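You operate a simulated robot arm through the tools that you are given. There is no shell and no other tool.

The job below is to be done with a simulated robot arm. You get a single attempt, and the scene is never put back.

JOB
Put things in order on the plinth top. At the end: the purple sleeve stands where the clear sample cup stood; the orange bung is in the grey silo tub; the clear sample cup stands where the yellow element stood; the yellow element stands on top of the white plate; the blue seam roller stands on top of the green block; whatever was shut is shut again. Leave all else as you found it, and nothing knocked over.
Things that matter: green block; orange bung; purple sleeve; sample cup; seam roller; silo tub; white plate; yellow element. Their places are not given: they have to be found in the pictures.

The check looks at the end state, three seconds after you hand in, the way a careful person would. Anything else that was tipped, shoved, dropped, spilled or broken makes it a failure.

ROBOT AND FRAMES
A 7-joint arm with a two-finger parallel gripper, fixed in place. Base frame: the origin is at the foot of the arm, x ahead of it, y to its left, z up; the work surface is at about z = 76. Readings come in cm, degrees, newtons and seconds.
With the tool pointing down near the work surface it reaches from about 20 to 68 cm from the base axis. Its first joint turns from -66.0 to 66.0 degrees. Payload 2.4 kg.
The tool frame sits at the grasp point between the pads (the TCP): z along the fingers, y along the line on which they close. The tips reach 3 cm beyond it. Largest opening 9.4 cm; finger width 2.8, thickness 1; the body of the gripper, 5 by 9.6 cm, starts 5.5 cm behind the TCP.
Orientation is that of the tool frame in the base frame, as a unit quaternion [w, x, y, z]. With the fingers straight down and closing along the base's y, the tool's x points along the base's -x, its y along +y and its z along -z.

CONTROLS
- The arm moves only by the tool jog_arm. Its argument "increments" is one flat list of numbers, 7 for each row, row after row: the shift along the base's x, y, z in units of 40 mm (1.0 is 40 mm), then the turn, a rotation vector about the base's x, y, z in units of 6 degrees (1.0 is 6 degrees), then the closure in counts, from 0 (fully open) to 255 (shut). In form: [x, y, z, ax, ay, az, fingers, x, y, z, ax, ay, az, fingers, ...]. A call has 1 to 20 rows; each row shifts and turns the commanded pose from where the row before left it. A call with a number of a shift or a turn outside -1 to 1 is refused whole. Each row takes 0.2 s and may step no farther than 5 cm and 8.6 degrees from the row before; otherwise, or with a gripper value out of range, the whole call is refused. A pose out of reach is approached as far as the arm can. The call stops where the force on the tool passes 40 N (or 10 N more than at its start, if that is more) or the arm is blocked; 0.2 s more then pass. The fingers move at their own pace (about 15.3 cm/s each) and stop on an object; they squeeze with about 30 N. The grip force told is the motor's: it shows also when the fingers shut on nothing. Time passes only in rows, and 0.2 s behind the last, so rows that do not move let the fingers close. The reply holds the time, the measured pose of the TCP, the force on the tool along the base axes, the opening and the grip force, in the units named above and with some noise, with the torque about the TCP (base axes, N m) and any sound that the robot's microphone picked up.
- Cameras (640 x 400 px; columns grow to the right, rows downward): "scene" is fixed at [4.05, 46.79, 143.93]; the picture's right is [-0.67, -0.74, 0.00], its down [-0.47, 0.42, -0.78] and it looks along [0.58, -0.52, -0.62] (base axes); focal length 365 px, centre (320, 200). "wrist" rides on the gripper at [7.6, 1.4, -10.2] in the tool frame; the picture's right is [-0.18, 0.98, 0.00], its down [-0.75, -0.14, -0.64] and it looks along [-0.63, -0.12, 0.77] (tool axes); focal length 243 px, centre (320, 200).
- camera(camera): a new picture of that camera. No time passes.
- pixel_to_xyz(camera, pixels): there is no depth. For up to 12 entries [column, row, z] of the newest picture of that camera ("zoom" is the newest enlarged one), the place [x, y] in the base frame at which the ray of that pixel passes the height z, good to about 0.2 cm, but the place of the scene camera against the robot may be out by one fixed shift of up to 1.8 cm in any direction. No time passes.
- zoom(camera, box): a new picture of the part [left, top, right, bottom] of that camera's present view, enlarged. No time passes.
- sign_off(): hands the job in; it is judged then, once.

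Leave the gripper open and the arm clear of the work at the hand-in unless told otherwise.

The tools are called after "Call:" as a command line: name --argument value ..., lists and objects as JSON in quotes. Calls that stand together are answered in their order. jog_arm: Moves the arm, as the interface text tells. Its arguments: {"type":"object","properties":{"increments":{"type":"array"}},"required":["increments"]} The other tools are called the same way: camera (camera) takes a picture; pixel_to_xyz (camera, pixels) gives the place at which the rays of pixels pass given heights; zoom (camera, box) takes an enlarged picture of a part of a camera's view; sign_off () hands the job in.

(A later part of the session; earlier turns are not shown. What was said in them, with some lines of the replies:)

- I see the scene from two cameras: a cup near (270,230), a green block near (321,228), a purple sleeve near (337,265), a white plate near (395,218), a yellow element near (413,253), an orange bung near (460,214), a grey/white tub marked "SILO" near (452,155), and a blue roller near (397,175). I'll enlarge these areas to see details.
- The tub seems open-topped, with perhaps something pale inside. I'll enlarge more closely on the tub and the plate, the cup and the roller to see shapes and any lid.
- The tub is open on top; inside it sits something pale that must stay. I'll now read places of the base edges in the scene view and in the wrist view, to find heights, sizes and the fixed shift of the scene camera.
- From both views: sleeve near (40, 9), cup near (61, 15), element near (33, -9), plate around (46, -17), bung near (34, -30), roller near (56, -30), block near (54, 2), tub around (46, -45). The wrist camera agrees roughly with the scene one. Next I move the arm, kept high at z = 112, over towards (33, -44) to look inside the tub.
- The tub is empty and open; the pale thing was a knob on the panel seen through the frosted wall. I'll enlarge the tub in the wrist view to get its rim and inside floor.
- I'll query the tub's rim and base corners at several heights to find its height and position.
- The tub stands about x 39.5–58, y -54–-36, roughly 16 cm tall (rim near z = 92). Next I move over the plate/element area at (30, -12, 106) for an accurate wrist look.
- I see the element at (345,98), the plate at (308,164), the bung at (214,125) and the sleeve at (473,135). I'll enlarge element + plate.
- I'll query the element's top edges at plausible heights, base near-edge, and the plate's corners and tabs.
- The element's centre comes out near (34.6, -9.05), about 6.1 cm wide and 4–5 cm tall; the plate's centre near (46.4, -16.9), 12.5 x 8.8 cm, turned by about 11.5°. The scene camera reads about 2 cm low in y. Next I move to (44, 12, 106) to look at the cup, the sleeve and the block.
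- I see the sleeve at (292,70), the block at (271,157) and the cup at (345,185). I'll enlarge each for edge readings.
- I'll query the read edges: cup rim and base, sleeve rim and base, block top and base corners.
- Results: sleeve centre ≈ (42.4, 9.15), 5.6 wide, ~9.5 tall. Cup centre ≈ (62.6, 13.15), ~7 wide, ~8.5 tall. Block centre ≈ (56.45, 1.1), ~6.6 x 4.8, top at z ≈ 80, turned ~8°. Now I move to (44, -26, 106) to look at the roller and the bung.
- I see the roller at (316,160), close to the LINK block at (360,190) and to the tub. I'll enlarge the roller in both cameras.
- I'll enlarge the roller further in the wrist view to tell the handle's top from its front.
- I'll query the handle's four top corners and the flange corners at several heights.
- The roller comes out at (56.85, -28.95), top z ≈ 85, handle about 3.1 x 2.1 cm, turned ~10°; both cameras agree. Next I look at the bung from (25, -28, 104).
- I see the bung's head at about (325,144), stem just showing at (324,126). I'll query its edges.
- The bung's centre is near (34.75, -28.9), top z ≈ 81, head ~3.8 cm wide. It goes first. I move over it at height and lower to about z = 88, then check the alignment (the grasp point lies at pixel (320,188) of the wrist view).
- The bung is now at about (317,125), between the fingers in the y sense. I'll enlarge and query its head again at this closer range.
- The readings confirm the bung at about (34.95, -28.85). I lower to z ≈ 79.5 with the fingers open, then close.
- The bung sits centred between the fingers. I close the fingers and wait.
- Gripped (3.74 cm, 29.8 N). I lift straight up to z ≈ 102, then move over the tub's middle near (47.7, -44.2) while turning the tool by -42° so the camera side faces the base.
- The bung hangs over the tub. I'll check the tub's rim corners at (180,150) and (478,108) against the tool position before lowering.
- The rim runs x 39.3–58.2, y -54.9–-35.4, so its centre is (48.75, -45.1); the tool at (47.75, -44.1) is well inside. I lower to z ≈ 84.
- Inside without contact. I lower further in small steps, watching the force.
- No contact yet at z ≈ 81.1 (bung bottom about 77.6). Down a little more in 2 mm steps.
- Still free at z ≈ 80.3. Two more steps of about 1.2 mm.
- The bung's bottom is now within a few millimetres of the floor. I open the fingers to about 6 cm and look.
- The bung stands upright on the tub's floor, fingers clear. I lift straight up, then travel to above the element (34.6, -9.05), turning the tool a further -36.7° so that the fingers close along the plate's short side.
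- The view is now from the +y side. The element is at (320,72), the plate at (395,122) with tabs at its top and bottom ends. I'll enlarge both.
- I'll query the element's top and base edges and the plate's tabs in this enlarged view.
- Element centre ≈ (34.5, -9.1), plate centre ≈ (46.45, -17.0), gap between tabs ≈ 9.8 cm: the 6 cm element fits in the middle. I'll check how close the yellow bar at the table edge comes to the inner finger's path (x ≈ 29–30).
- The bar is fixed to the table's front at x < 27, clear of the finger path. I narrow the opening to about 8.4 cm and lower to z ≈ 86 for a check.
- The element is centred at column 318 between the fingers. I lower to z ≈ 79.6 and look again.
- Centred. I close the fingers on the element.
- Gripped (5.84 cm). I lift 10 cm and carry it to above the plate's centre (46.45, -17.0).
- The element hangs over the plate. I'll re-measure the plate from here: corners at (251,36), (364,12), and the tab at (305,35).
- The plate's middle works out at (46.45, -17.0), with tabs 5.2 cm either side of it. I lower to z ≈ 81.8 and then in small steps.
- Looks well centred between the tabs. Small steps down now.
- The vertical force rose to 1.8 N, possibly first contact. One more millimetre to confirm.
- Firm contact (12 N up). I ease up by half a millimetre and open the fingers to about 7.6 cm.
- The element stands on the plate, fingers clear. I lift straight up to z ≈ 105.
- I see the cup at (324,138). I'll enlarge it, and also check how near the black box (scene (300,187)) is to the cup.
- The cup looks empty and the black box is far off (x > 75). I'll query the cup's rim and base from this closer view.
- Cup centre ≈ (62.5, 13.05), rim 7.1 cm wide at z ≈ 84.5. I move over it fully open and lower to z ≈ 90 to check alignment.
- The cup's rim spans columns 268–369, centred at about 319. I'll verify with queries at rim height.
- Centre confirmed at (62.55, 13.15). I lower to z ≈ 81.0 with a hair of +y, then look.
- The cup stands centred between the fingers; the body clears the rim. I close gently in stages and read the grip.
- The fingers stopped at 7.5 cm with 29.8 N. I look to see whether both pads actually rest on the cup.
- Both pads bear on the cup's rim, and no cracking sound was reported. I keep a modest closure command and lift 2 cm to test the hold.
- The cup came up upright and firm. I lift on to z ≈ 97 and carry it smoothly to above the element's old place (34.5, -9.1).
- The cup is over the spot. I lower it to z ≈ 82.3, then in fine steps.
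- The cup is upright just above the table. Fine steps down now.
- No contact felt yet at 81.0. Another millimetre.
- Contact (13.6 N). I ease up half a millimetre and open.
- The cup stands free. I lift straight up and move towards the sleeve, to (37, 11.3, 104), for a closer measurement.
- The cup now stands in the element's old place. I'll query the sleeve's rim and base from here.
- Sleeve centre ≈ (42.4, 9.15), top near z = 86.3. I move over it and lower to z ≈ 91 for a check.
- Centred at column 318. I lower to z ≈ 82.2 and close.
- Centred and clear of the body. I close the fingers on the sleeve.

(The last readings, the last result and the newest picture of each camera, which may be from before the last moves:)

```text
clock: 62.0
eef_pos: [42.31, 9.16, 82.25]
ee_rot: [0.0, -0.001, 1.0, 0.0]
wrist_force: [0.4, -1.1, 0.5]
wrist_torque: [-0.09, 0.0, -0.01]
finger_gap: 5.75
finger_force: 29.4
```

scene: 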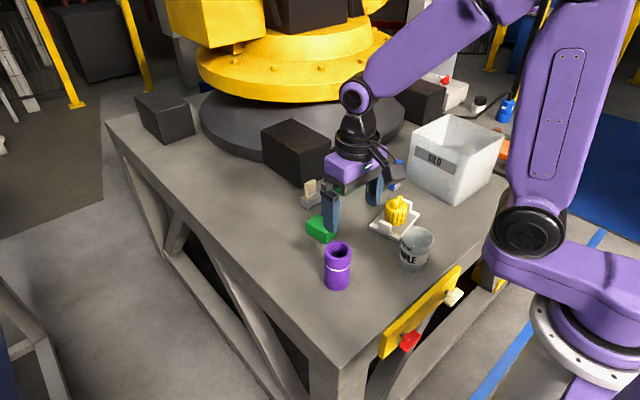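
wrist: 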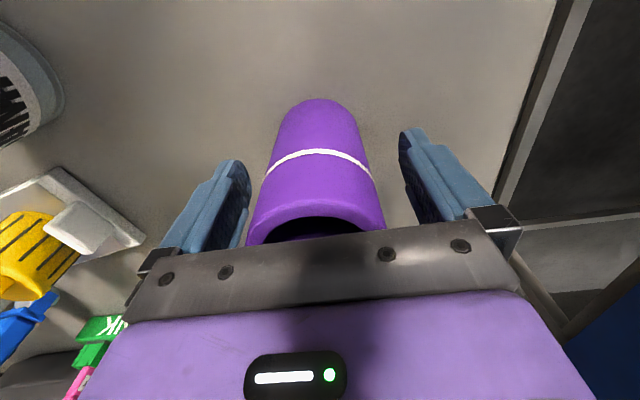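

Gripped (5.75 cm). I lift to z ≈ 98 and carry the sleeve to the cup's old place (62.55, 13.1).

Call:
jog_arm --increments '[0, 0, 0.3, 0, 0, 0, 150, 0, 0, 0.8, 0, 0, 0, 150, 0, 0, 1, 0, 0, 0, 150, 0, 0, 1, 0, 0, 0, 150, 0, 0, 0.7, 0, 0, 0, 150, 0, 0, 0.2, 0, 0, 0, 150, 0.36, 0.07, 0, 0, 0, 0, 150, 0.72, 0.141, 0, 0, 0, 0, 150, 0.72, 0.141, 0, 0, 0, 0, 150, 0.72, 0.141, 0, 0, 0, 0, 150, 0.72, 0.141, 0, 0, 0, 0, 150, 0.72, 0.141, 0, 0, 0, 0, 150, 0.72, 0.141, 0, 0, 0, 0, 150, 0.36, 0.071, 0, 0, 0, 0, 150, 0, 0, 0, 0, 0, 0, 150]'

Call:
camera --camera "wrist"

Call:
camera --camera "scene"

```text
clock: 65.2
eef_pos: [62.5, 13.18, 98.18]
ee_rot: [0.0, 0.0, 1.0, 0.0]
wrist_force: [-0.4, -0.2, -1.6]
wrist_torque: [0.0, 0.03, 0.03]
finger_gap: 5.73
finger_force: 29.9
```

```text
taken
```

wrist: 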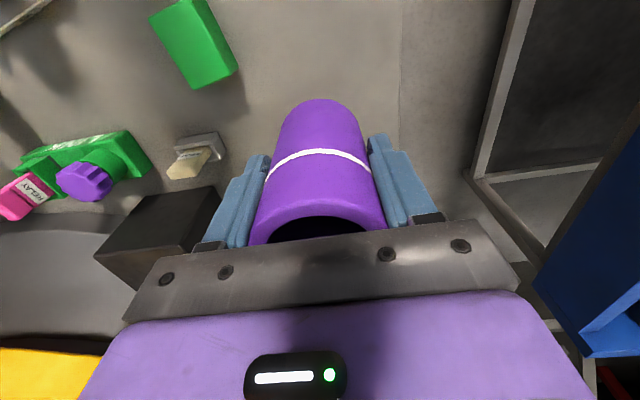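

```text
taken
```

scene: 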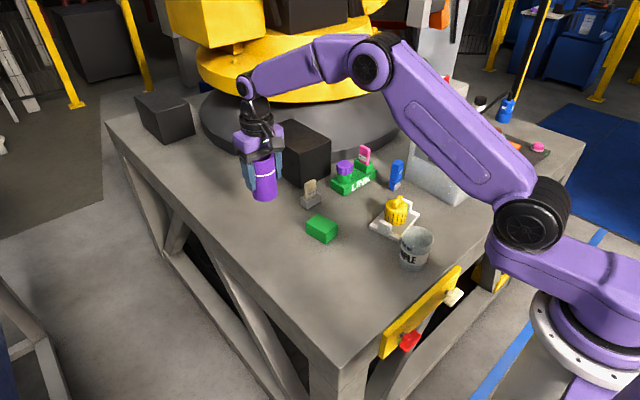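

The sleeve is over the spot. I lower to z ≈ 83.5, then fine steps.

Call:
jog_arm --increments '[0, 0, -0.5, 0, 0, 0, 150, 0, 0, -0.9, 0, 0, 0, 150, 0, 0, -0.9, 0, 0, 0, 150, 0, 0, -0.9, 0, 0, 0, 150, 0, 0, -0.3, 0, 0, 0, 150, 0, 0, -0.15, 0, 0, 0, 150, 0, 0, 0, 0, 0, 0, 150]'

Call:
jog_arm --increments '[0, 0, -0.1, 0, 0, 0, 150, 0, 0, -0.08, 0, 0, 0, 150, 0, 0, 0, 0, 0, 0, 150]'

```text
clock: 66.8
eef_pos: [62.56, 12.89, 83.68]
ee_rot: [0.0, 0.0, 1.0, 0.0]
wrist_force: [-0.1, 0.1, -0.7]
wrist_torque: [0.02, 0.0, 0.02]
finger_gap: 5.76
finger_force: 30.5
```

```text
clock: 67.6
eef_pos: [62.54, 13.08, 82.97]
ee_rot: [0.0, 0.0, 1.0, 0.001]
wrist_force: [-0.5, 0.0, -1.6]
wrist_torque: [-0.03, -0.01, -0.01]
finger_gap: 5.74
finger_force: 29.7
```

Free at z ≈ 82.9; contact is expected near 82.25. More small steps.

Call:
jog_arm --increments '[0, 0, -0.06, 0, 0, 0, 150, 0, 0, -0.05, 0, 0, 0, 150, 0, 0, 0, 0, 0, 0, 150]'

```text
clock: 68.4
eef_pos: [62.53, 13.03, 82.62]
ee_rot: [0.0, 0.0, 1.0, 0.0]
wrist_force: [-0.1, 0.6, -1.1]
wrist_torque: [0.03, 0.03, 0.03]
finger_gap: 5.75
finger_force: 30.2
```

Call:
jog_arm --increments '[0, 0, -0.03, 0, 0, 0, 150, 0, 0, -0.03, 0, 0, 0, 150, 0, 0, 0, 0, 0, 0, 150]'

```text
clock: 69.2
eef_pos: [62.66, 13.0, 82.24]
ee_rot: [0.0, 0.0, 1.0, 0.0]
wrist_force: [-0.1, 0.1, -1.6]
wrist_torque: [0.0, -0.01, -0.01]
finger_gap: 5.76
finger_force: 29.7
```

Call:
jog_arm --increments '[0, 0, -0.02, 0, 0, 0, 150, 0, 0, 0, 0, 0, 0, 150]'

```text
clock: 69.8
eef_pos: [62.61, 13.02, 82.34]
ee_rot: [0.0, 0.0, 1.0, 0.0]
wrist_force: [-3.1, -0.5, 3.9]
wrist_torque: [-0.05, 0.17, -0.07]
finger_gap: 5.73
finger_force: 30.0
```

Contact just begun (force went from -1.5 to +3.9 N). I open the fingers.

Call:
jog_arm --increments '[0, 0, 0, 0, 0, 0, 85, 0, 0, 0, 0, 0, 0, 40, 0, 0, 0, 0, 0, 0, 10, 0, 0, 0, 0, 0, 0, 0]'

Call:
camera --camera "wrist"

Call:
zoom --camera "scene" --box '[220, 150, 340, 270]'

```text
clock: 70.8
eef_pos: [62.63, 13.11, 82.23]
ee_rot: [0.0, 0.0, 1.0, 0.0]
wrist_force: [-0.2, -0.1, -1.5]
wrist_torque: [0.0, 0.01, 0.0]
finger_gap: 9.38
finger_force: 0.1
```

```text
taken
```

wrist: 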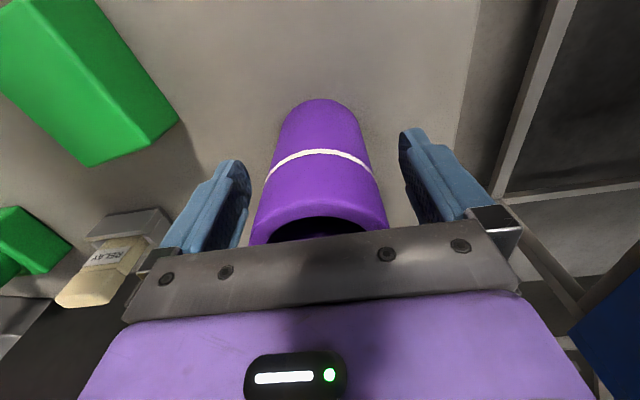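

```text
3.33 times, centred on (280, 210) of scene
```

zoom: 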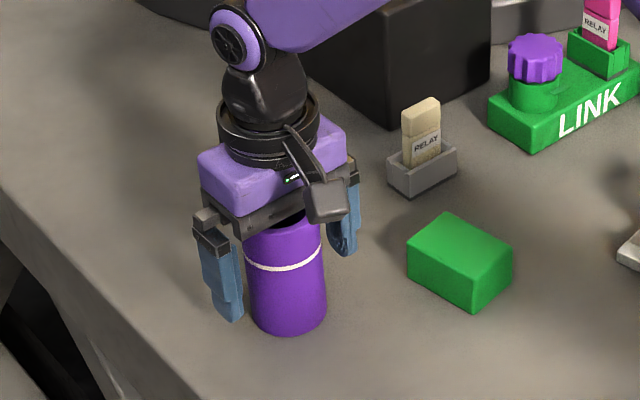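

The sleeve stands upright at the cup's old place. I lift straight up and travel to (51, -27, 104), turning the tool +10.8° to match the roller, to measure it closely.

Call:
jog_arm --increments '[0, 0, 0.3, 0, 0, 0, 0, 0, 0, 0.8, 0, 0, 0, 0, 0, 0, 1, 0, 0, 0, 0, 0, 0, 1, 0, 0, 0, 0, 0, 0, 1, 0, 0, 0, 0, 0, 0, 1, 0, 0, 0, 0, 0, 0, 0.4, 0, 0, 0, 0]'

Call:
jog_arm --increments '[-0.2636, -0.91, 0, 0, 0, 0.1636, 0, -0.2636, -0.91, 0, 0, 0, 0.1636, 0, -0.2636, -0.91, 0, 0, 0, 0.1636, 0, -0.2636, -0.91, 0, 0, 0, 0.1636, 0, -0.2636, -0.91, 0, 0, 0, 0.1636, 0, -0.2636, -0.91, 0, 0, 0, 0.1636, 0, -0.2636, -0.91, 0, 0, 0, 0.1636, 0, -0.2636, -0.91, 0, 0, 0, 0.1636, 0, -0.2636, -0.91, 0, 0, 0, 0.1636, 0, -0.2636, -0.91, 0, 0, 0, 0.1636, 0, -0.2636, -0.91, 0, 0, 0, 0.1636, 0, 0, 0, 0, 0, 0, 0, 0]'

Call:
camera --camera "wrist"

Call:
zoom --camera "wrist" --box '[270, 90, 370, 190]'

Call:
camera --camera "scene"

```text
clock: 72.4
eef_pos: [62.53, 13.04, 104.37]
ee_rot: [0.0, 0.0, 1.0, 0.0]
wrist_force: [0.5, -0.1, 0.7]
wrist_torque: [0.02, 0.01, -0.01]
finger_gap: 9.4
finger_force: 0.1
```

```text
clock: 75.0
eef_pos: [50.96, -26.91, 104.22]
ee_rot: [0.0, -0.094, 0.996, 0.001]
wrist_force: [0.2, -0.1, -0.4]
wrist_torque: [-0.02, -0.02, -0.02]
finger_gap: 9.41
finger_force: 0.0
```

```text
taken
```

wrist: 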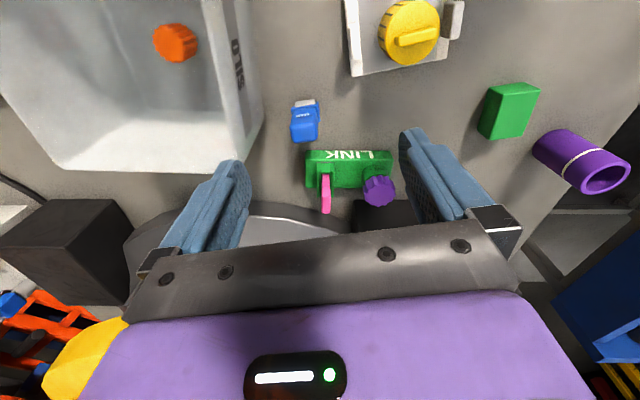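

```text
4.00 times, centred on (320, 140) of wrist
```

zoom: 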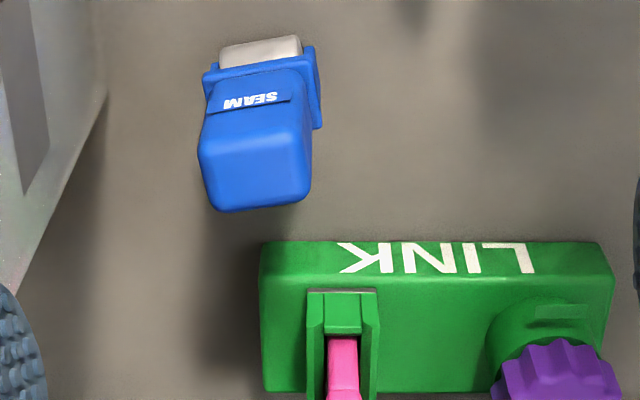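

```text
taken
```

scene: 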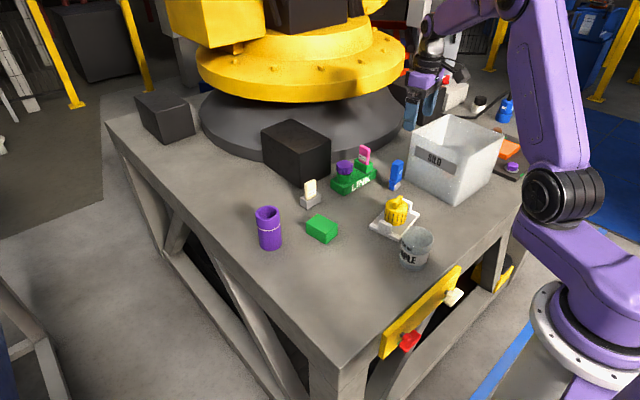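

The bung also still stands in the tub at (176,42). I'll query the roller's handle top corners, and the nearest corners of the LINK block and the tub wall.

Call:
pixel_to_xyz --camera "wrist" --pixels '[[289.75, 127.5, 85], [318, 125, 85], [317.5, 139.25, 85], [293.5, 142.75, 85], [290.75, 108, 79], [318.75, 101.75, 79], [320.5, 121.25, 79], [305, 152, 80], [393, 151, 80], [305.5, 162, 80], [265, 117, 76], [238, 140, 92]]'

```text
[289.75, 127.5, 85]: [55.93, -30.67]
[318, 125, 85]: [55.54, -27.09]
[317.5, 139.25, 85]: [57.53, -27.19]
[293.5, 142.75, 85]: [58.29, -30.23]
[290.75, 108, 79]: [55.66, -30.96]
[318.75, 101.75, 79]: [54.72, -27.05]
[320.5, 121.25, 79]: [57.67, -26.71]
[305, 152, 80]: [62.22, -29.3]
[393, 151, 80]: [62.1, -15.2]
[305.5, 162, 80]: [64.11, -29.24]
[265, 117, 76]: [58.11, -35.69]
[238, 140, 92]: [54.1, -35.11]
```

Roller centre ≈ (56.75, -28.85), with about 6.5 cm to the tub wall and 5 cm to the LINK block. I narrow the fingers to ~6.5 cm, move over it and lower to z ≈ 90.

Call:
jog_arm --increments '[0.721, -0.2325, 0, 0, 0, 0, 79, 0.721, -0.2325, 0, 0, 0, 0, 79, 0, 0, -0.875, 0, 0, 0, 79, 0, 0, -0.875, 0, 0, 0, 79, 0, 0, -0.875, 0, 0, 0, 79, 0, 0, -0.875, 0, 0, 0, 79, 0, 0, 0, 0, 0, 0, 79]'

Call:
camera --camera "wrist"

Call:
zoom --camera "wrist" --box '[250, 80, 390, 220]'

Call:
zoom --camera "scene" --box '[340, 100, 460, 220]'

```text
clock: 76.6
eef_pos: [56.68, -28.86, 90.11]
ee_rot: [0.001, -0.094, 0.996, 0.001]
wrist_force: [-0.2, 0.3, 0.5]
wrist_torque: [0.01, -0.01, 0.01]
finger_gap: 6.5
finger_force: 0.0
```

```text
taken
```

wrist: 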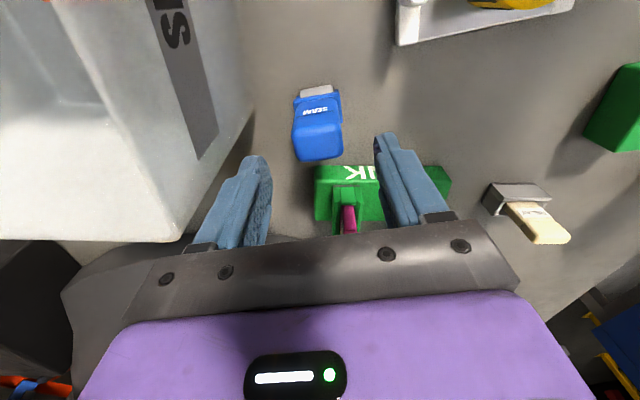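

```text
2.86 times, centred on (320, 150) of wrist
```

zoom: 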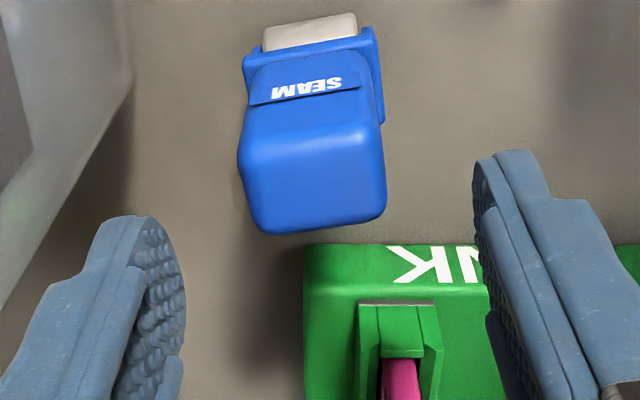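

```text
3.33 times, centred on (400, 160) of scene
```

zoom: 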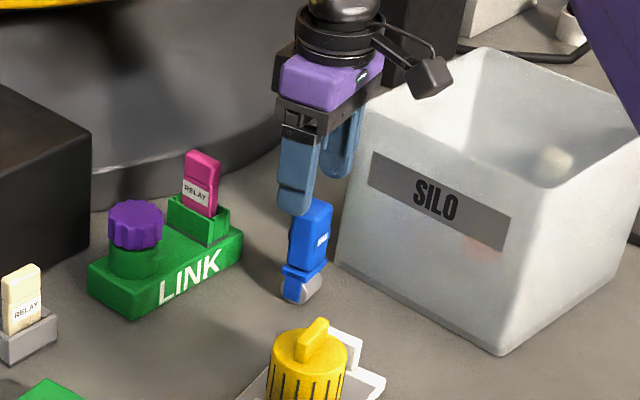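

The roller is centred at about column 318. I'll query its handle top corners once more from close range.

Call:
pixel_to_xyz --camera "wrist" --pixels '[[292, 134.3, 85], [342, 129, 85], [342.4, 155.2, 85], [299.7, 161.9, 85], [320, 188, 90.2]]'

```text
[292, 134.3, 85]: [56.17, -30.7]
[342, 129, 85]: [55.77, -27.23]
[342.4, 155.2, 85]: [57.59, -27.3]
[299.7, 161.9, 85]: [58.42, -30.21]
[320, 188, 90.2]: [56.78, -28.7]
```

Handle centre (56.95, -28.86), turned ~11°, matching the tool. I lower to z ≈ 83.0 with a small +x correction, and look.

Call:
jog_arm --increments '[0.04, 0, -0.7, 0, 0, 0, 79, 0, 0, -0.7, 0, 0, 0, 79, 0, 0, -0.4, 0, 0, 0, 79, 0, 0, 0, 0, 0, 0, 79]'

Call:
camera --camera "wrist"

Call:
zoom --camera "wrist" --box '[200, 100, 440, 250]'

Call:
zoom --camera "scene" --box '[350, 120, 450, 220]'

```text
clock: 77.6
eef_pos: [56.86, -28.78, 83.04]
ee_rot: [0.0, -0.093, 0.996, 0.0]
wrist_force: [0.0, 0.4, -0.4]
wrist_torque: [-0.01, -0.01, 0.0]
finger_gap: 6.49
finger_force: 0.1
```

```text
taken
```

wrist: 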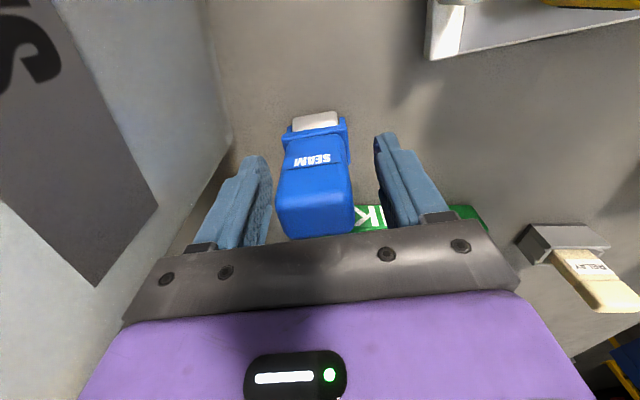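

```text
2.67 times, centred on (320, 175) of wrist
```

zoom: 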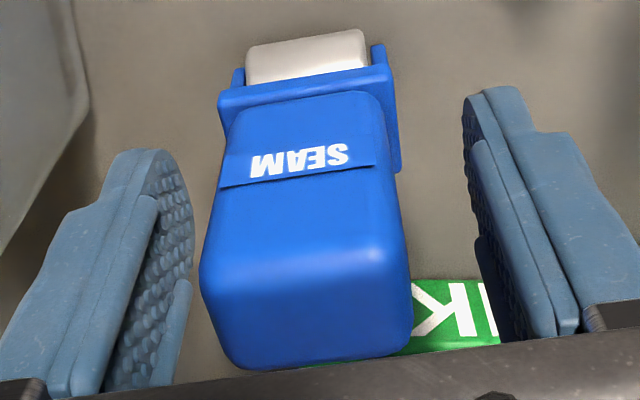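

```text
4.00 times, centred on (400, 170) of scene
```

zoom: 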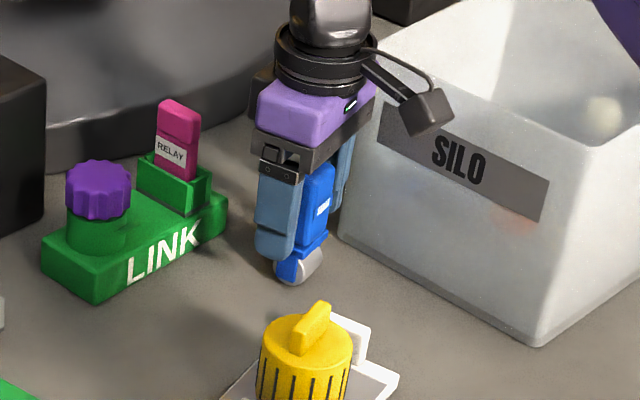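

The handle is centred between the fingers, tips just above the flange. I close in stages.

Call:
jog_arm --increments '[0, 0, 0, 0, 0, 0, 130, 0, 0, 0, 0, 0, 0, 160, 0, 0, 0, 0, 0, 0, 200, 0, 0, 0, 0, 0, 0, 200]'

Call:
camera --camera "wrist"

Call:
zoom --camera "scene" --box '[350, 120, 450, 220]'

```text
clock: 78.6
eef_pos: [56.87, -28.88, 82.94]
ee_rot: [0.0, -0.095, 0.995, 0.0]
wrist_force: [0.1, 0.5, 1.6]
wrist_torque: [-0.08, -0.01, 0.01]
finger_gap: 3.74
finger_force: 30.3
```

```text
taken
```

wrist: 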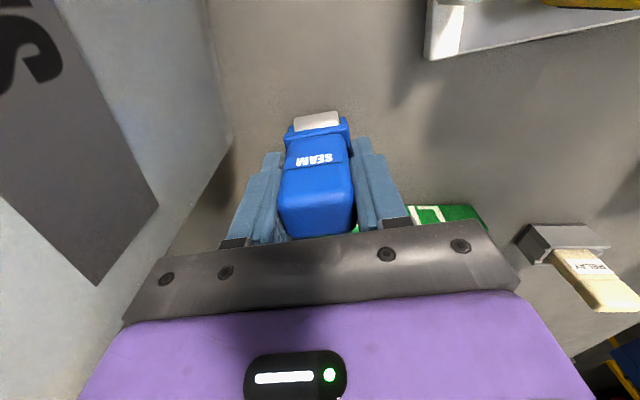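

```text
4.00 times, centred on (400, 170) of scene
```

zoom: 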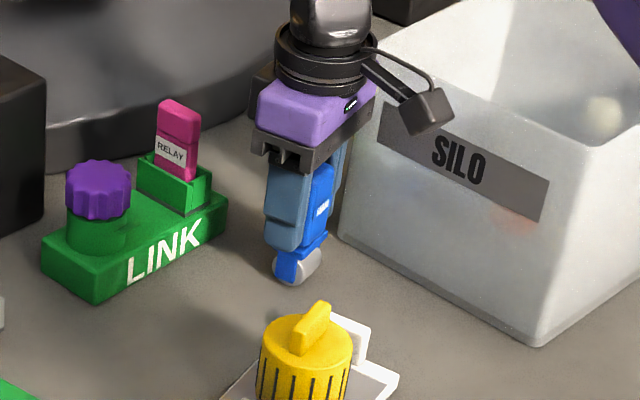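

The fingers stopped at 3.74 cm, a bit wider than the handle looks. I'll enlarge to see what they bear on.

Call:
zoom --camera "wrist" --box '[220, 100, 420, 250]'

Call:
zoom --camera "scene" --box '[375, 140, 435, 200]'

```text
2.67 times, centred on (320, 175) of wrist
```

zoom: 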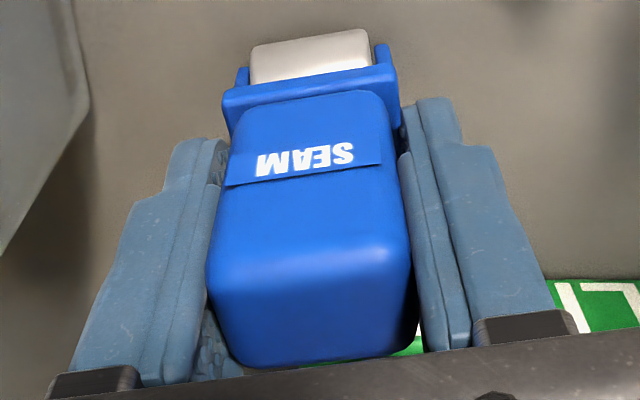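

```text
6.67 times, centred on (405, 170) of scene
```

zoom: 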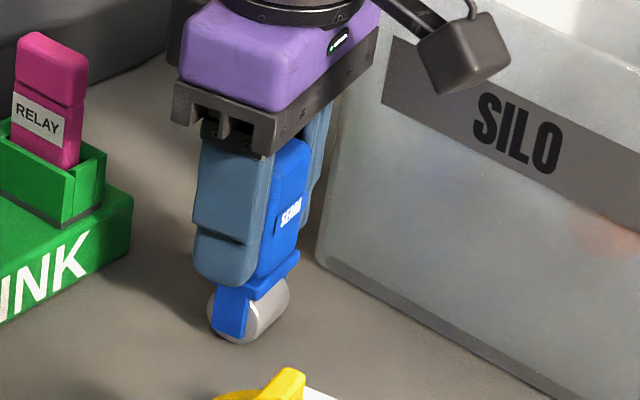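

The pads bear on the handle's sides. I lift 1.5 cm as a test.

Call:
jog_arm --increments '[0, 0, 0.1, 0, 0, 0, 220, 0, 0, 0.15, 0, 0, 0, 220, 0, 0, 0.15, 0, 0, 0, 220, 0, 0, 0, 0, 0, 0, 220]'

Call:
zoom --camera "wrist" --box '[220, 100, 420, 250]'

Call:
zoom --camera "scene" --box '[375, 140, 435, 200]'

```text
clock: 79.6
eef_pos: [56.83, -28.71, 84.68]
ee_rot: [0.0, -0.094, 0.996, 0.0]
wrist_force: [1.0, -0.7, -0.6]
wrist_torque: [-0.02, -0.03, 0.03]
finger_gap: 3.76
finger_force: 30.0
```

```text
2.67 times, centred on (320, 175) of wrist
```

zoom: 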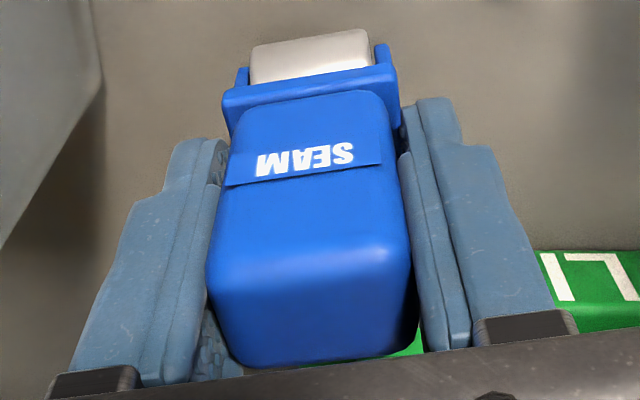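

```text
6.67 times, centred on (405, 170) of scene
```

zoom: 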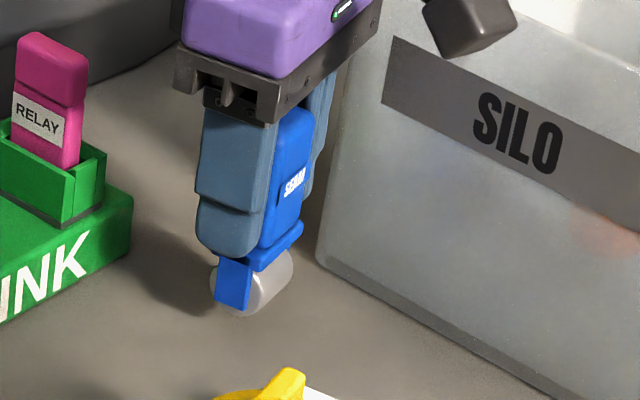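

The roller is held upright. I lift to z ≈ 100 and move to (46.5, 3), behind the block, to re-measure the block before placing.

Call:
jog_arm --increments '[0, 0, 0.4, 0, 0, 0, 220, 0, 0, 0.9, 0, 0, 0, 220, 0, 0, 1, 0, 0, 0, 220, 0, 0, 1, 0, 0, 0, 220, 0, 0, 0.55, 0, 0, 0, 220, -0.2875, 0.885, 0, 0, 0, 0, 220, -0.2875, 0.885, 0, 0, 0, 0, 220, -0.2875, 0.885, 0, 0, 0, 0, 220, -0.2875, 0.885, 0, 0, 0, 0, 220, -0.2875, 0.885, 0, 0, 0, 0, 220, -0.2875, 0.885, 0, 0, 0, 0, 220, -0.2875, 0.885, 0, 0, 0, 0, 220, -0.2875, 0.885, 0, 0, 0, 0, 220, -0.2875, 0.885, 0, 0, 0, 0, 220, 0, 0, 0, 0, 0, 0, 220]'

Call:
camera --camera "wrist"

Call:
zoom --camera "wrist" --box '[250, 60, 390, 200]'

```text
clock: 82.8
eef_pos: [46.63, 2.88, 99.97]
ee_rot: [0.0, -0.093, 0.996, 0.001]
wrist_force: [0.0, -0.2, -1.9]
wrist_torque: [-0.01, 0.0, 0.02]
finger_gap: 3.75
finger_force: 30.7
```

```text
taken
```

wrist: 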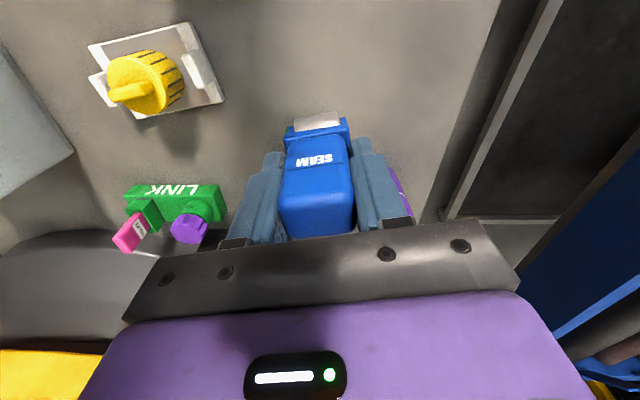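

```text
2.86 times, centred on (320, 130) of wrist
```

zoom: 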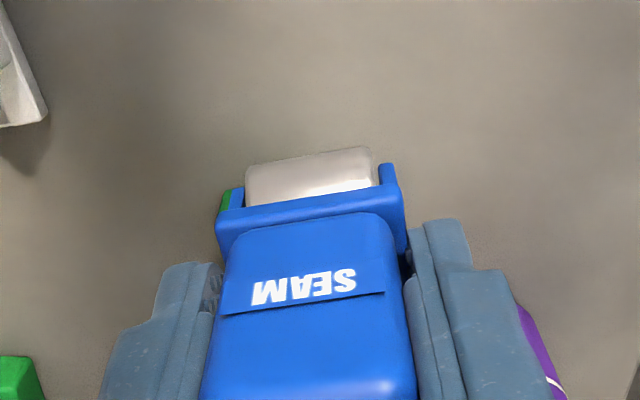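

The roller hides the block here. I move directly over the block's place (56.45, 1.1) at z = 100, where the block should show at about row 85.

Call:
jog_arm --increments '[0.829, -0.158, 0, 0, 0, 0, 220, 0.829, -0.158, 0, 0, 0, 0, 220, 0.829, -0.158, 0, 0, 0, 0, 220, 0, 0, 0, 0, 0, 0, 220]'

Call:
camera --camera "wrist"

Call:
zoom --camera "wrist" --box '[250, 30, 390, 170]'

Call:
camera --camera "scene"

```text
clock: 83.8
eef_pos: [56.51, 1.17, 99.94]
ee_rot: [0.0, -0.094, 0.996, 0.0]
wrist_force: [-0.5, -0.3, -1.1]
wrist_torque: [0.04, 0.0, 0.0]
finger_gap: 3.77
finger_force: 30.0
```

```text
taken
```

wrist: 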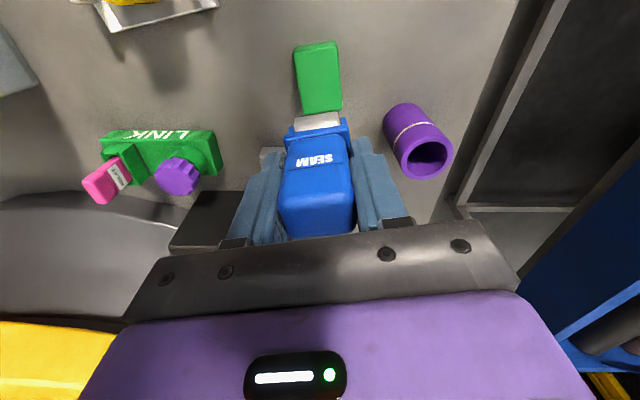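

```text
2.86 times, centred on (320, 100) of wrist
```

zoom: 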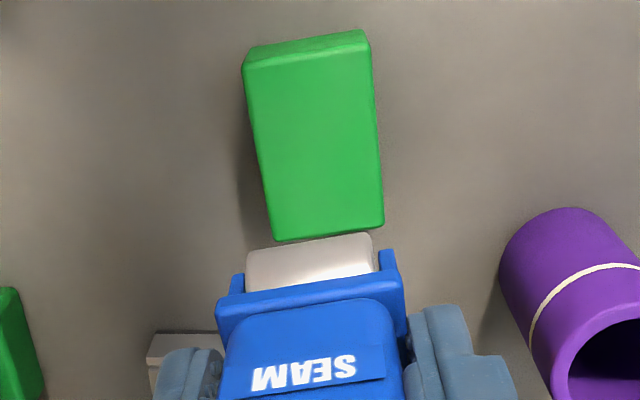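

```text
taken
```

scene: 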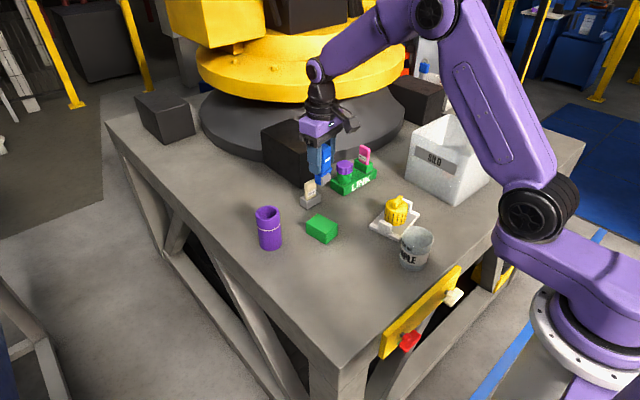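

The block shows at (318,80). I'll query its top corners at z = 80, and the beige relay's nearest edge.

Call:
pixel_to_xyz --camera "wrist" --pixels '[[293.1, 54.5, 80], [338.2, 45.8, 80], [342.4, 108.7, 80], [303.9, 114, 80], [294, 48.5, 76], [336.5, 40.5, 76], [260, 149, 78], [320, 188, 99.9]]'

Call:
zoom --camera "scene" --box '[280, 170, 360, 250]'

```text
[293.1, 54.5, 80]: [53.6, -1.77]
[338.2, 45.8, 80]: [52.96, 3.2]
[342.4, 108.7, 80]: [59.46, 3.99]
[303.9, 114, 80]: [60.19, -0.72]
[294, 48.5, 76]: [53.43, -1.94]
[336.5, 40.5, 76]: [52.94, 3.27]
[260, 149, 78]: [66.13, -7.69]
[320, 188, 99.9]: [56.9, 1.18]
```

```text
5.00 times, centred on (320, 210) of scene
```

zoom: 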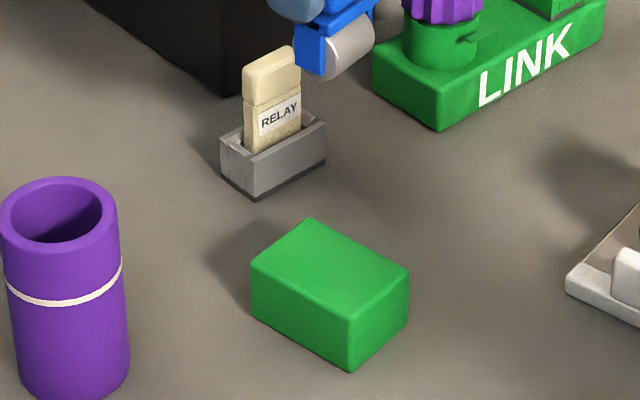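

Block centre (56.55, 1.18); the tool is right over it. I lower to z ≈ 88.4, about 1.5 cm above contact, and look.

Call:
jog_arm --increments '[0, 0, -0.5, 0, 0, 0, 220, 0, 0, -0.9, 0, 0, 0, 220, 0, 0, -0.9, 0, 0, 0, 220, 0, 0, -0.4, 0, 0, 0, 220, 0, 0, -0.2, 0, 0, 0, 220, 0, 0, 0, 0, 0, 0, 220]'

Call:
camera --camera "wrist"

Call:
zoom --camera "wrist" --box '[250, 50, 390, 190]'

Call:
zoom --camera "scene" --box '[280, 165, 360, 245]'

```text
clock: 85.2
eef_pos: [56.54, 1.05, 88.36]
ee_rot: [0.0, -0.093, 0.996, 0.001]
wrist_force: [-0.5, -0.1, -1.8]
wrist_torque: [0.03, 0.01, -0.01]
finger_gap: 3.77
finger_force: 29.7
```

```text
taken
```

wrist: 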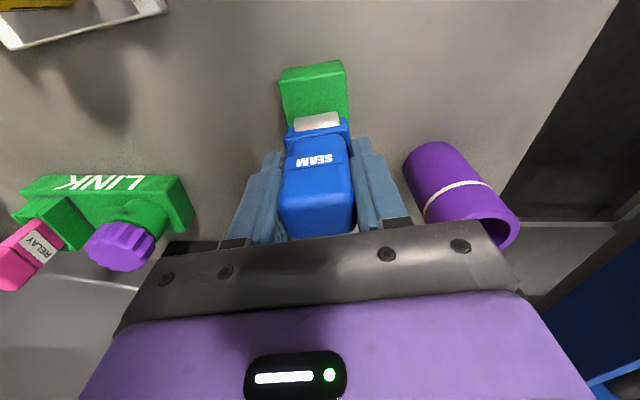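

```text
2.86 times, centred on (320, 120) of wrist
```

zoom: 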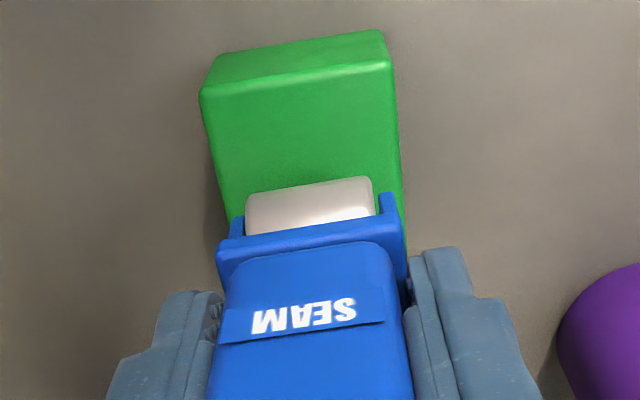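

```text
5.00 times, centred on (320, 205) of scene
```

zoom: 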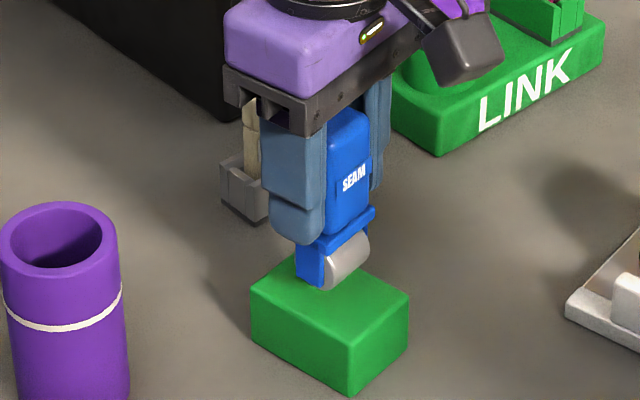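

The roller hangs centred over the block. Fine steps down.

Call:
jog_arm --increments '[0, 0, -0.1, 0, 0, 0, 220, 0, 0, -0.1, 0, 0, 0, 220, 0, 0, -0.05, 0, 0, 0, 220, 0, 0, 0, 0, 0, 0, 220]'

```text
clock: 86.2
eef_pos: [56.48, 1.1, 87.34]
ee_rot: [0.0, -0.093, 0.996, 0.0]
wrist_force: [-0.2, 0.6, -1.4]
wrist_torque: [-0.01, -0.01, 0.02]
finger_gap: 3.76
finger_force: 29.9
```

Call:
jog_arm --increments '[0, 0, -0.04, 0, 0, 0, 220, 0, 0, -0.03, 0, 0, 0, 220, 0, 0, 0, 0, 0, 0, 220]'

```text
clock: 87.0
eef_pos: [56.61, 1.15, 87.12]
ee_rot: [-0.001, -0.093, 0.996, 0.001]
wrist_force: [0.1, 0.7, -2.2]
wrist_torque: [0.0, 0.01, 0.01]
finger_gap: 3.75
finger_force: 30.1
```

No contact yet. Steps of about 0.8 mm.

Call:
jog_arm --increments '[0, 0, -0.02, 0, 0, 0, 220, 0, 0, 0, 0, 0, 0, 220]'

```text
clock: 87.6
eef_pos: [56.58, 1.16, 87.08]
ee_rot: [0.001, -0.094, 0.996, 0.0]
wrist_force: [-0.5, 0.3, -1.7]
wrist_torque: [-0.03, -0.03, -0.03]
finger_gap: 3.77
finger_force: 29.9
```

Call:
jog_arm --increments '[0, 0, -0.02, 0, 0, 0, 220, 0, 0, 0, 0, 0, 0, 220]'

```text
clock: 88.2
eef_pos: [56.53, 1.2, 87.0]
ee_rot: [0.0, -0.094, 0.996, -0.001]
wrist_force: [-0.7, -1.6, 2.9]
wrist_torque: [-0.04, 0.09, 0.03]
finger_gap: 3.78
finger_force: 29.2
```

Light contact (about 4.5 N change). I open slowly in stages.

Call:
jog_arm --increments '[0, 0, 0, 0, 0, 0, 152, 0, 0, 0, 0, 0, 0, 145, 0, 0, 0, 0, 0, 0, 135, 0, 0, 0, 0, 0, 0, 110, 0, 0, 0, 0, 0, 0, 80, 0, 0, 0, 0, 0, 0, 80]'

Call:
camera --camera "wrist"

Call:
zoom --camera "scene" --box '[280, 165, 360, 245]'

```text
clock: 89.6
eef_pos: [56.57, 1.14, 86.94]
ee_rot: [0.0, -0.093, 0.996, 0.001]
wrist_force: [0.3, 0.0, 0.0]
wrist_torque: [0.01, -0.02, -0.01]
finger_gap: 6.46
finger_force: 0.0
```

```text
taken
```

wrist: 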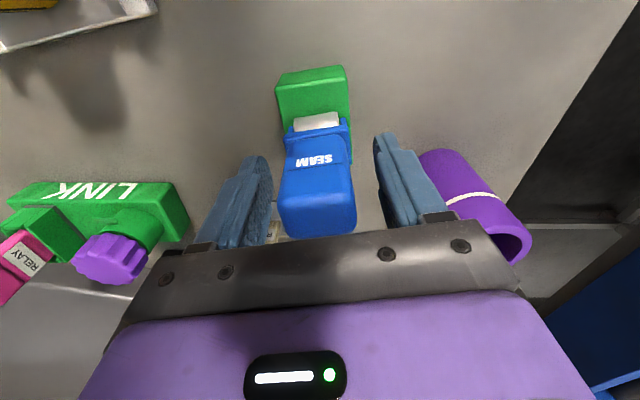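

```text
5.00 times, centred on (320, 205) of scene
```

zoom: 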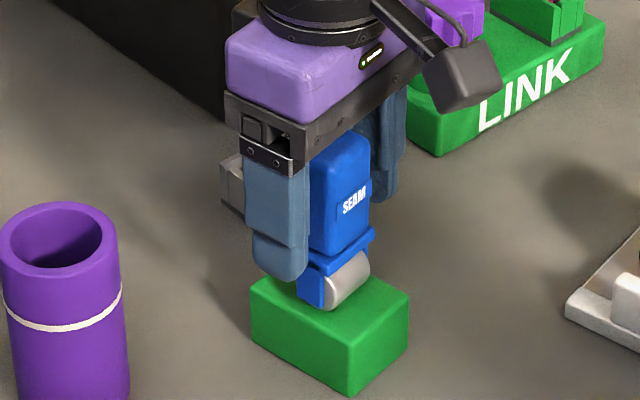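

The roller stands on the block, fingers clear of it. I lift straight up to z ≈ 108.

Call:
jog_arm --increments '[0, 0, 0, 0, 0, 0, 80, 0, 0, 0.2, 0, 0, 0, 80, 0, 0, 0.6, 0, 0, 0, 80, 0, 0, 0.9, 0, 0, 0, 80, 0, 0, 1, 0, 0, 0, 60, 0, 0, 1, 0, 0, 0, 0, 0, 0, 1, 0, 0, 0, 0, 0, 0, 0.6, 0, 0, 0, 0, 0, 0, 0, 0, 0, 0, 0]'

Call:
camera --camera "wrist"

Call:
camera --camera "scene"

```text
clock: 91.6
eef_pos: [56.55, 1.24, 108.12]
ee_rot: [0.0, -0.094, 0.996, 0.0]
wrist_force: [0.0, 0.0, 0.6]
wrist_torque: [0.02, 0.0, -0.04]
finger_gap: 9.41
finger_force: 0.1
```

```text
taken
```

wrist: 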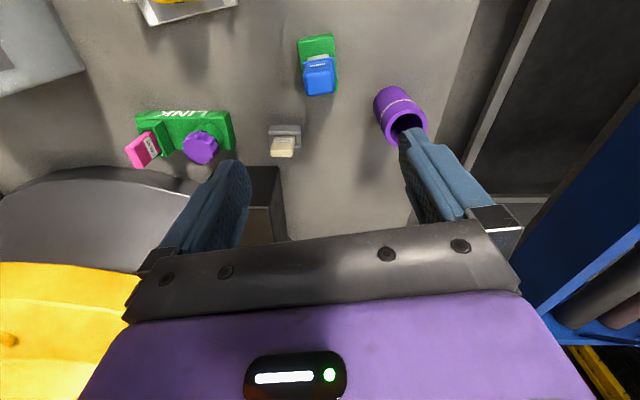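

```text
taken
```

scene: 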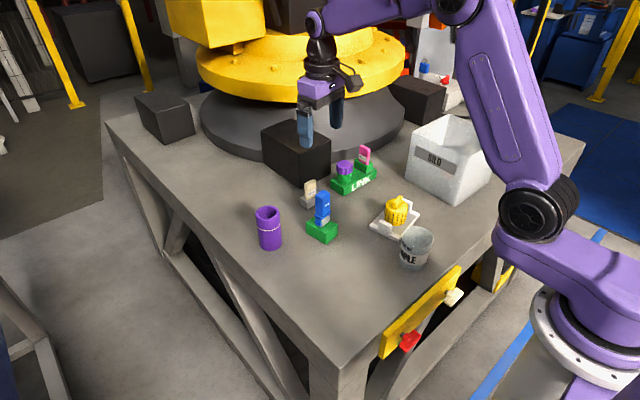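

Everything stands. I retreat to roughly the starting pose (28.6, -19.3, 112.4) and then check all places.

Call:
jog_arm --increments '[-0.775, -0.568, 0.119, 0, 0, -0.2, 0, -0.775, -0.568, 0.119, 0, 0, -0.2, 0, -0.775, -0.568, 0.119, 0, 0, -0.2, 0, -0.775, -0.568, 0.119, 0, 0, -0.2, 0, -0.775, -0.568, 0.119, 0, 0, -0.2, 0, -0.775, -0.568, 0.119, 0, 0, -0.2, 0, -0.775, -0.568, 0.119, 0, 0, -0.2, 0, -0.775, -0.568, 0.119, 0, 0, -0.2, 0, -0.775, -0.568, 0.119, 0, 0, -0.2, 0, 0, 0, 0, 0, 0, 0, 0]'

Call:
camera --camera "wrist"

Call:
camera --camera "scene"

Call:
zoom --camera "scene" --box '[230, 130, 390, 300]'

Call:
zoom --camera "scene" --box '[360, 100, 560, 290]'

```text
clock: 93.8
eef_pos: [28.6, -19.27, 112.47]
ee_rot: [0.0, 0.0, 1.0, 0.0]
wrist_force: [1.0, 0.6, 1.0]
wrist_torque: [0.0, 0.04, -0.01]
finger_gap: 9.4
finger_force: 0.0
```

```text
taken
```

wrist: 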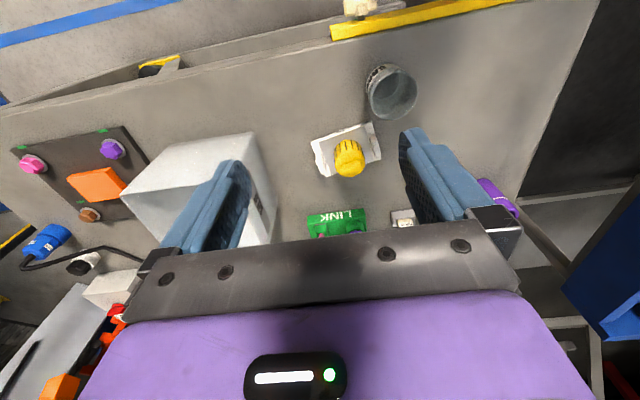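

```text
taken
```

scene: 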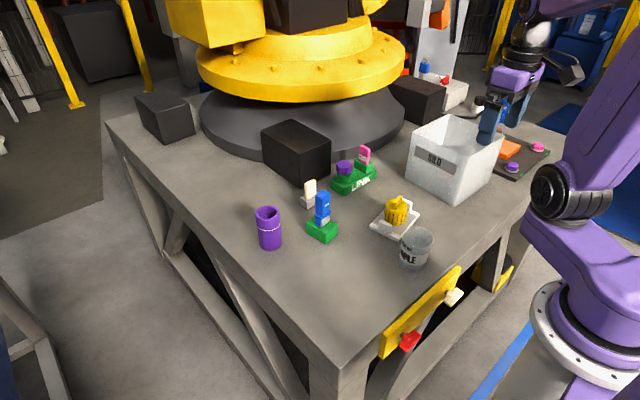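

```text
2.35 times, centred on (310, 215) of scene
```

zoom: 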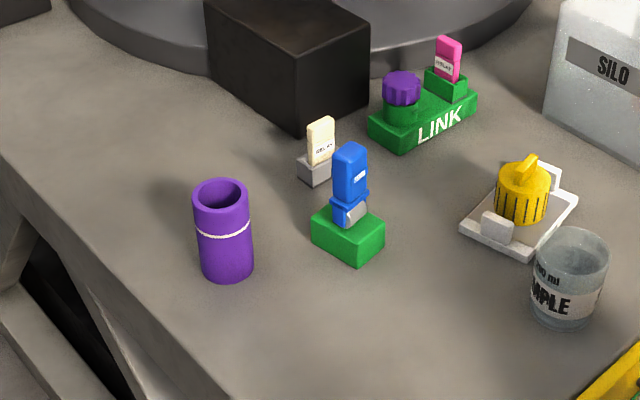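

```text
2.11 times, centred on (460, 195) of scene
```

zoom: 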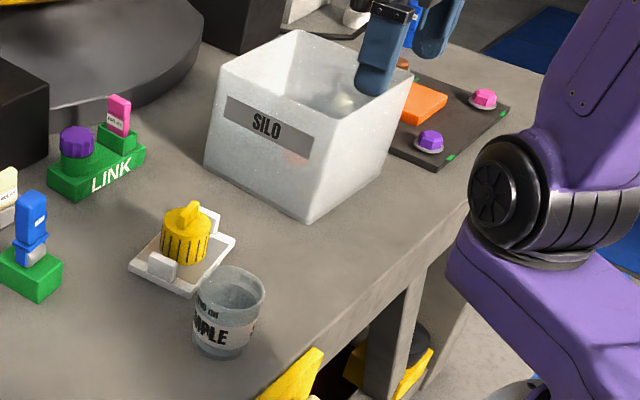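

All checks fit:
- The sleeve's base is at (228,268) in the enlarged view, where the cup's base was.
- The cup stands where the element was.
- The element is on the plate between its tabs.
- The roller is on the green block.
- The bung shows through the tub's wall.
- The plate, tub, LINK block and relays are unmoved.
- Nothing had to be opened.

The gripper is open and the arm is back at its starting pose, clear of the work. I hand in.

Call:
sign_off

```text
The job is handed in.
```

The job is done and handed in; I have not seen the check's verdict. In the last pictures before hand-in:

- **Purple sleeve:** it stands where the clear sample cup stood.
- **Orange bung:** it was standing upright on the floor of the silo tub when last seen from above.
- **Sample cup:** it stands where the yellow element stood, upright and with no sound of cracking when gripped.
- **Yellow element:** it stands on the white plate, between its two upright tabs.
- **Blue seam roller:** it stands on the green block.

Nothing needed opening: the tub had no lid. The plate, tub, LINK block, relays and black boxes show no sign of having moved, and nothing was knocked over. The gripper is open and the arm is back at its starting pose, clear of the work.
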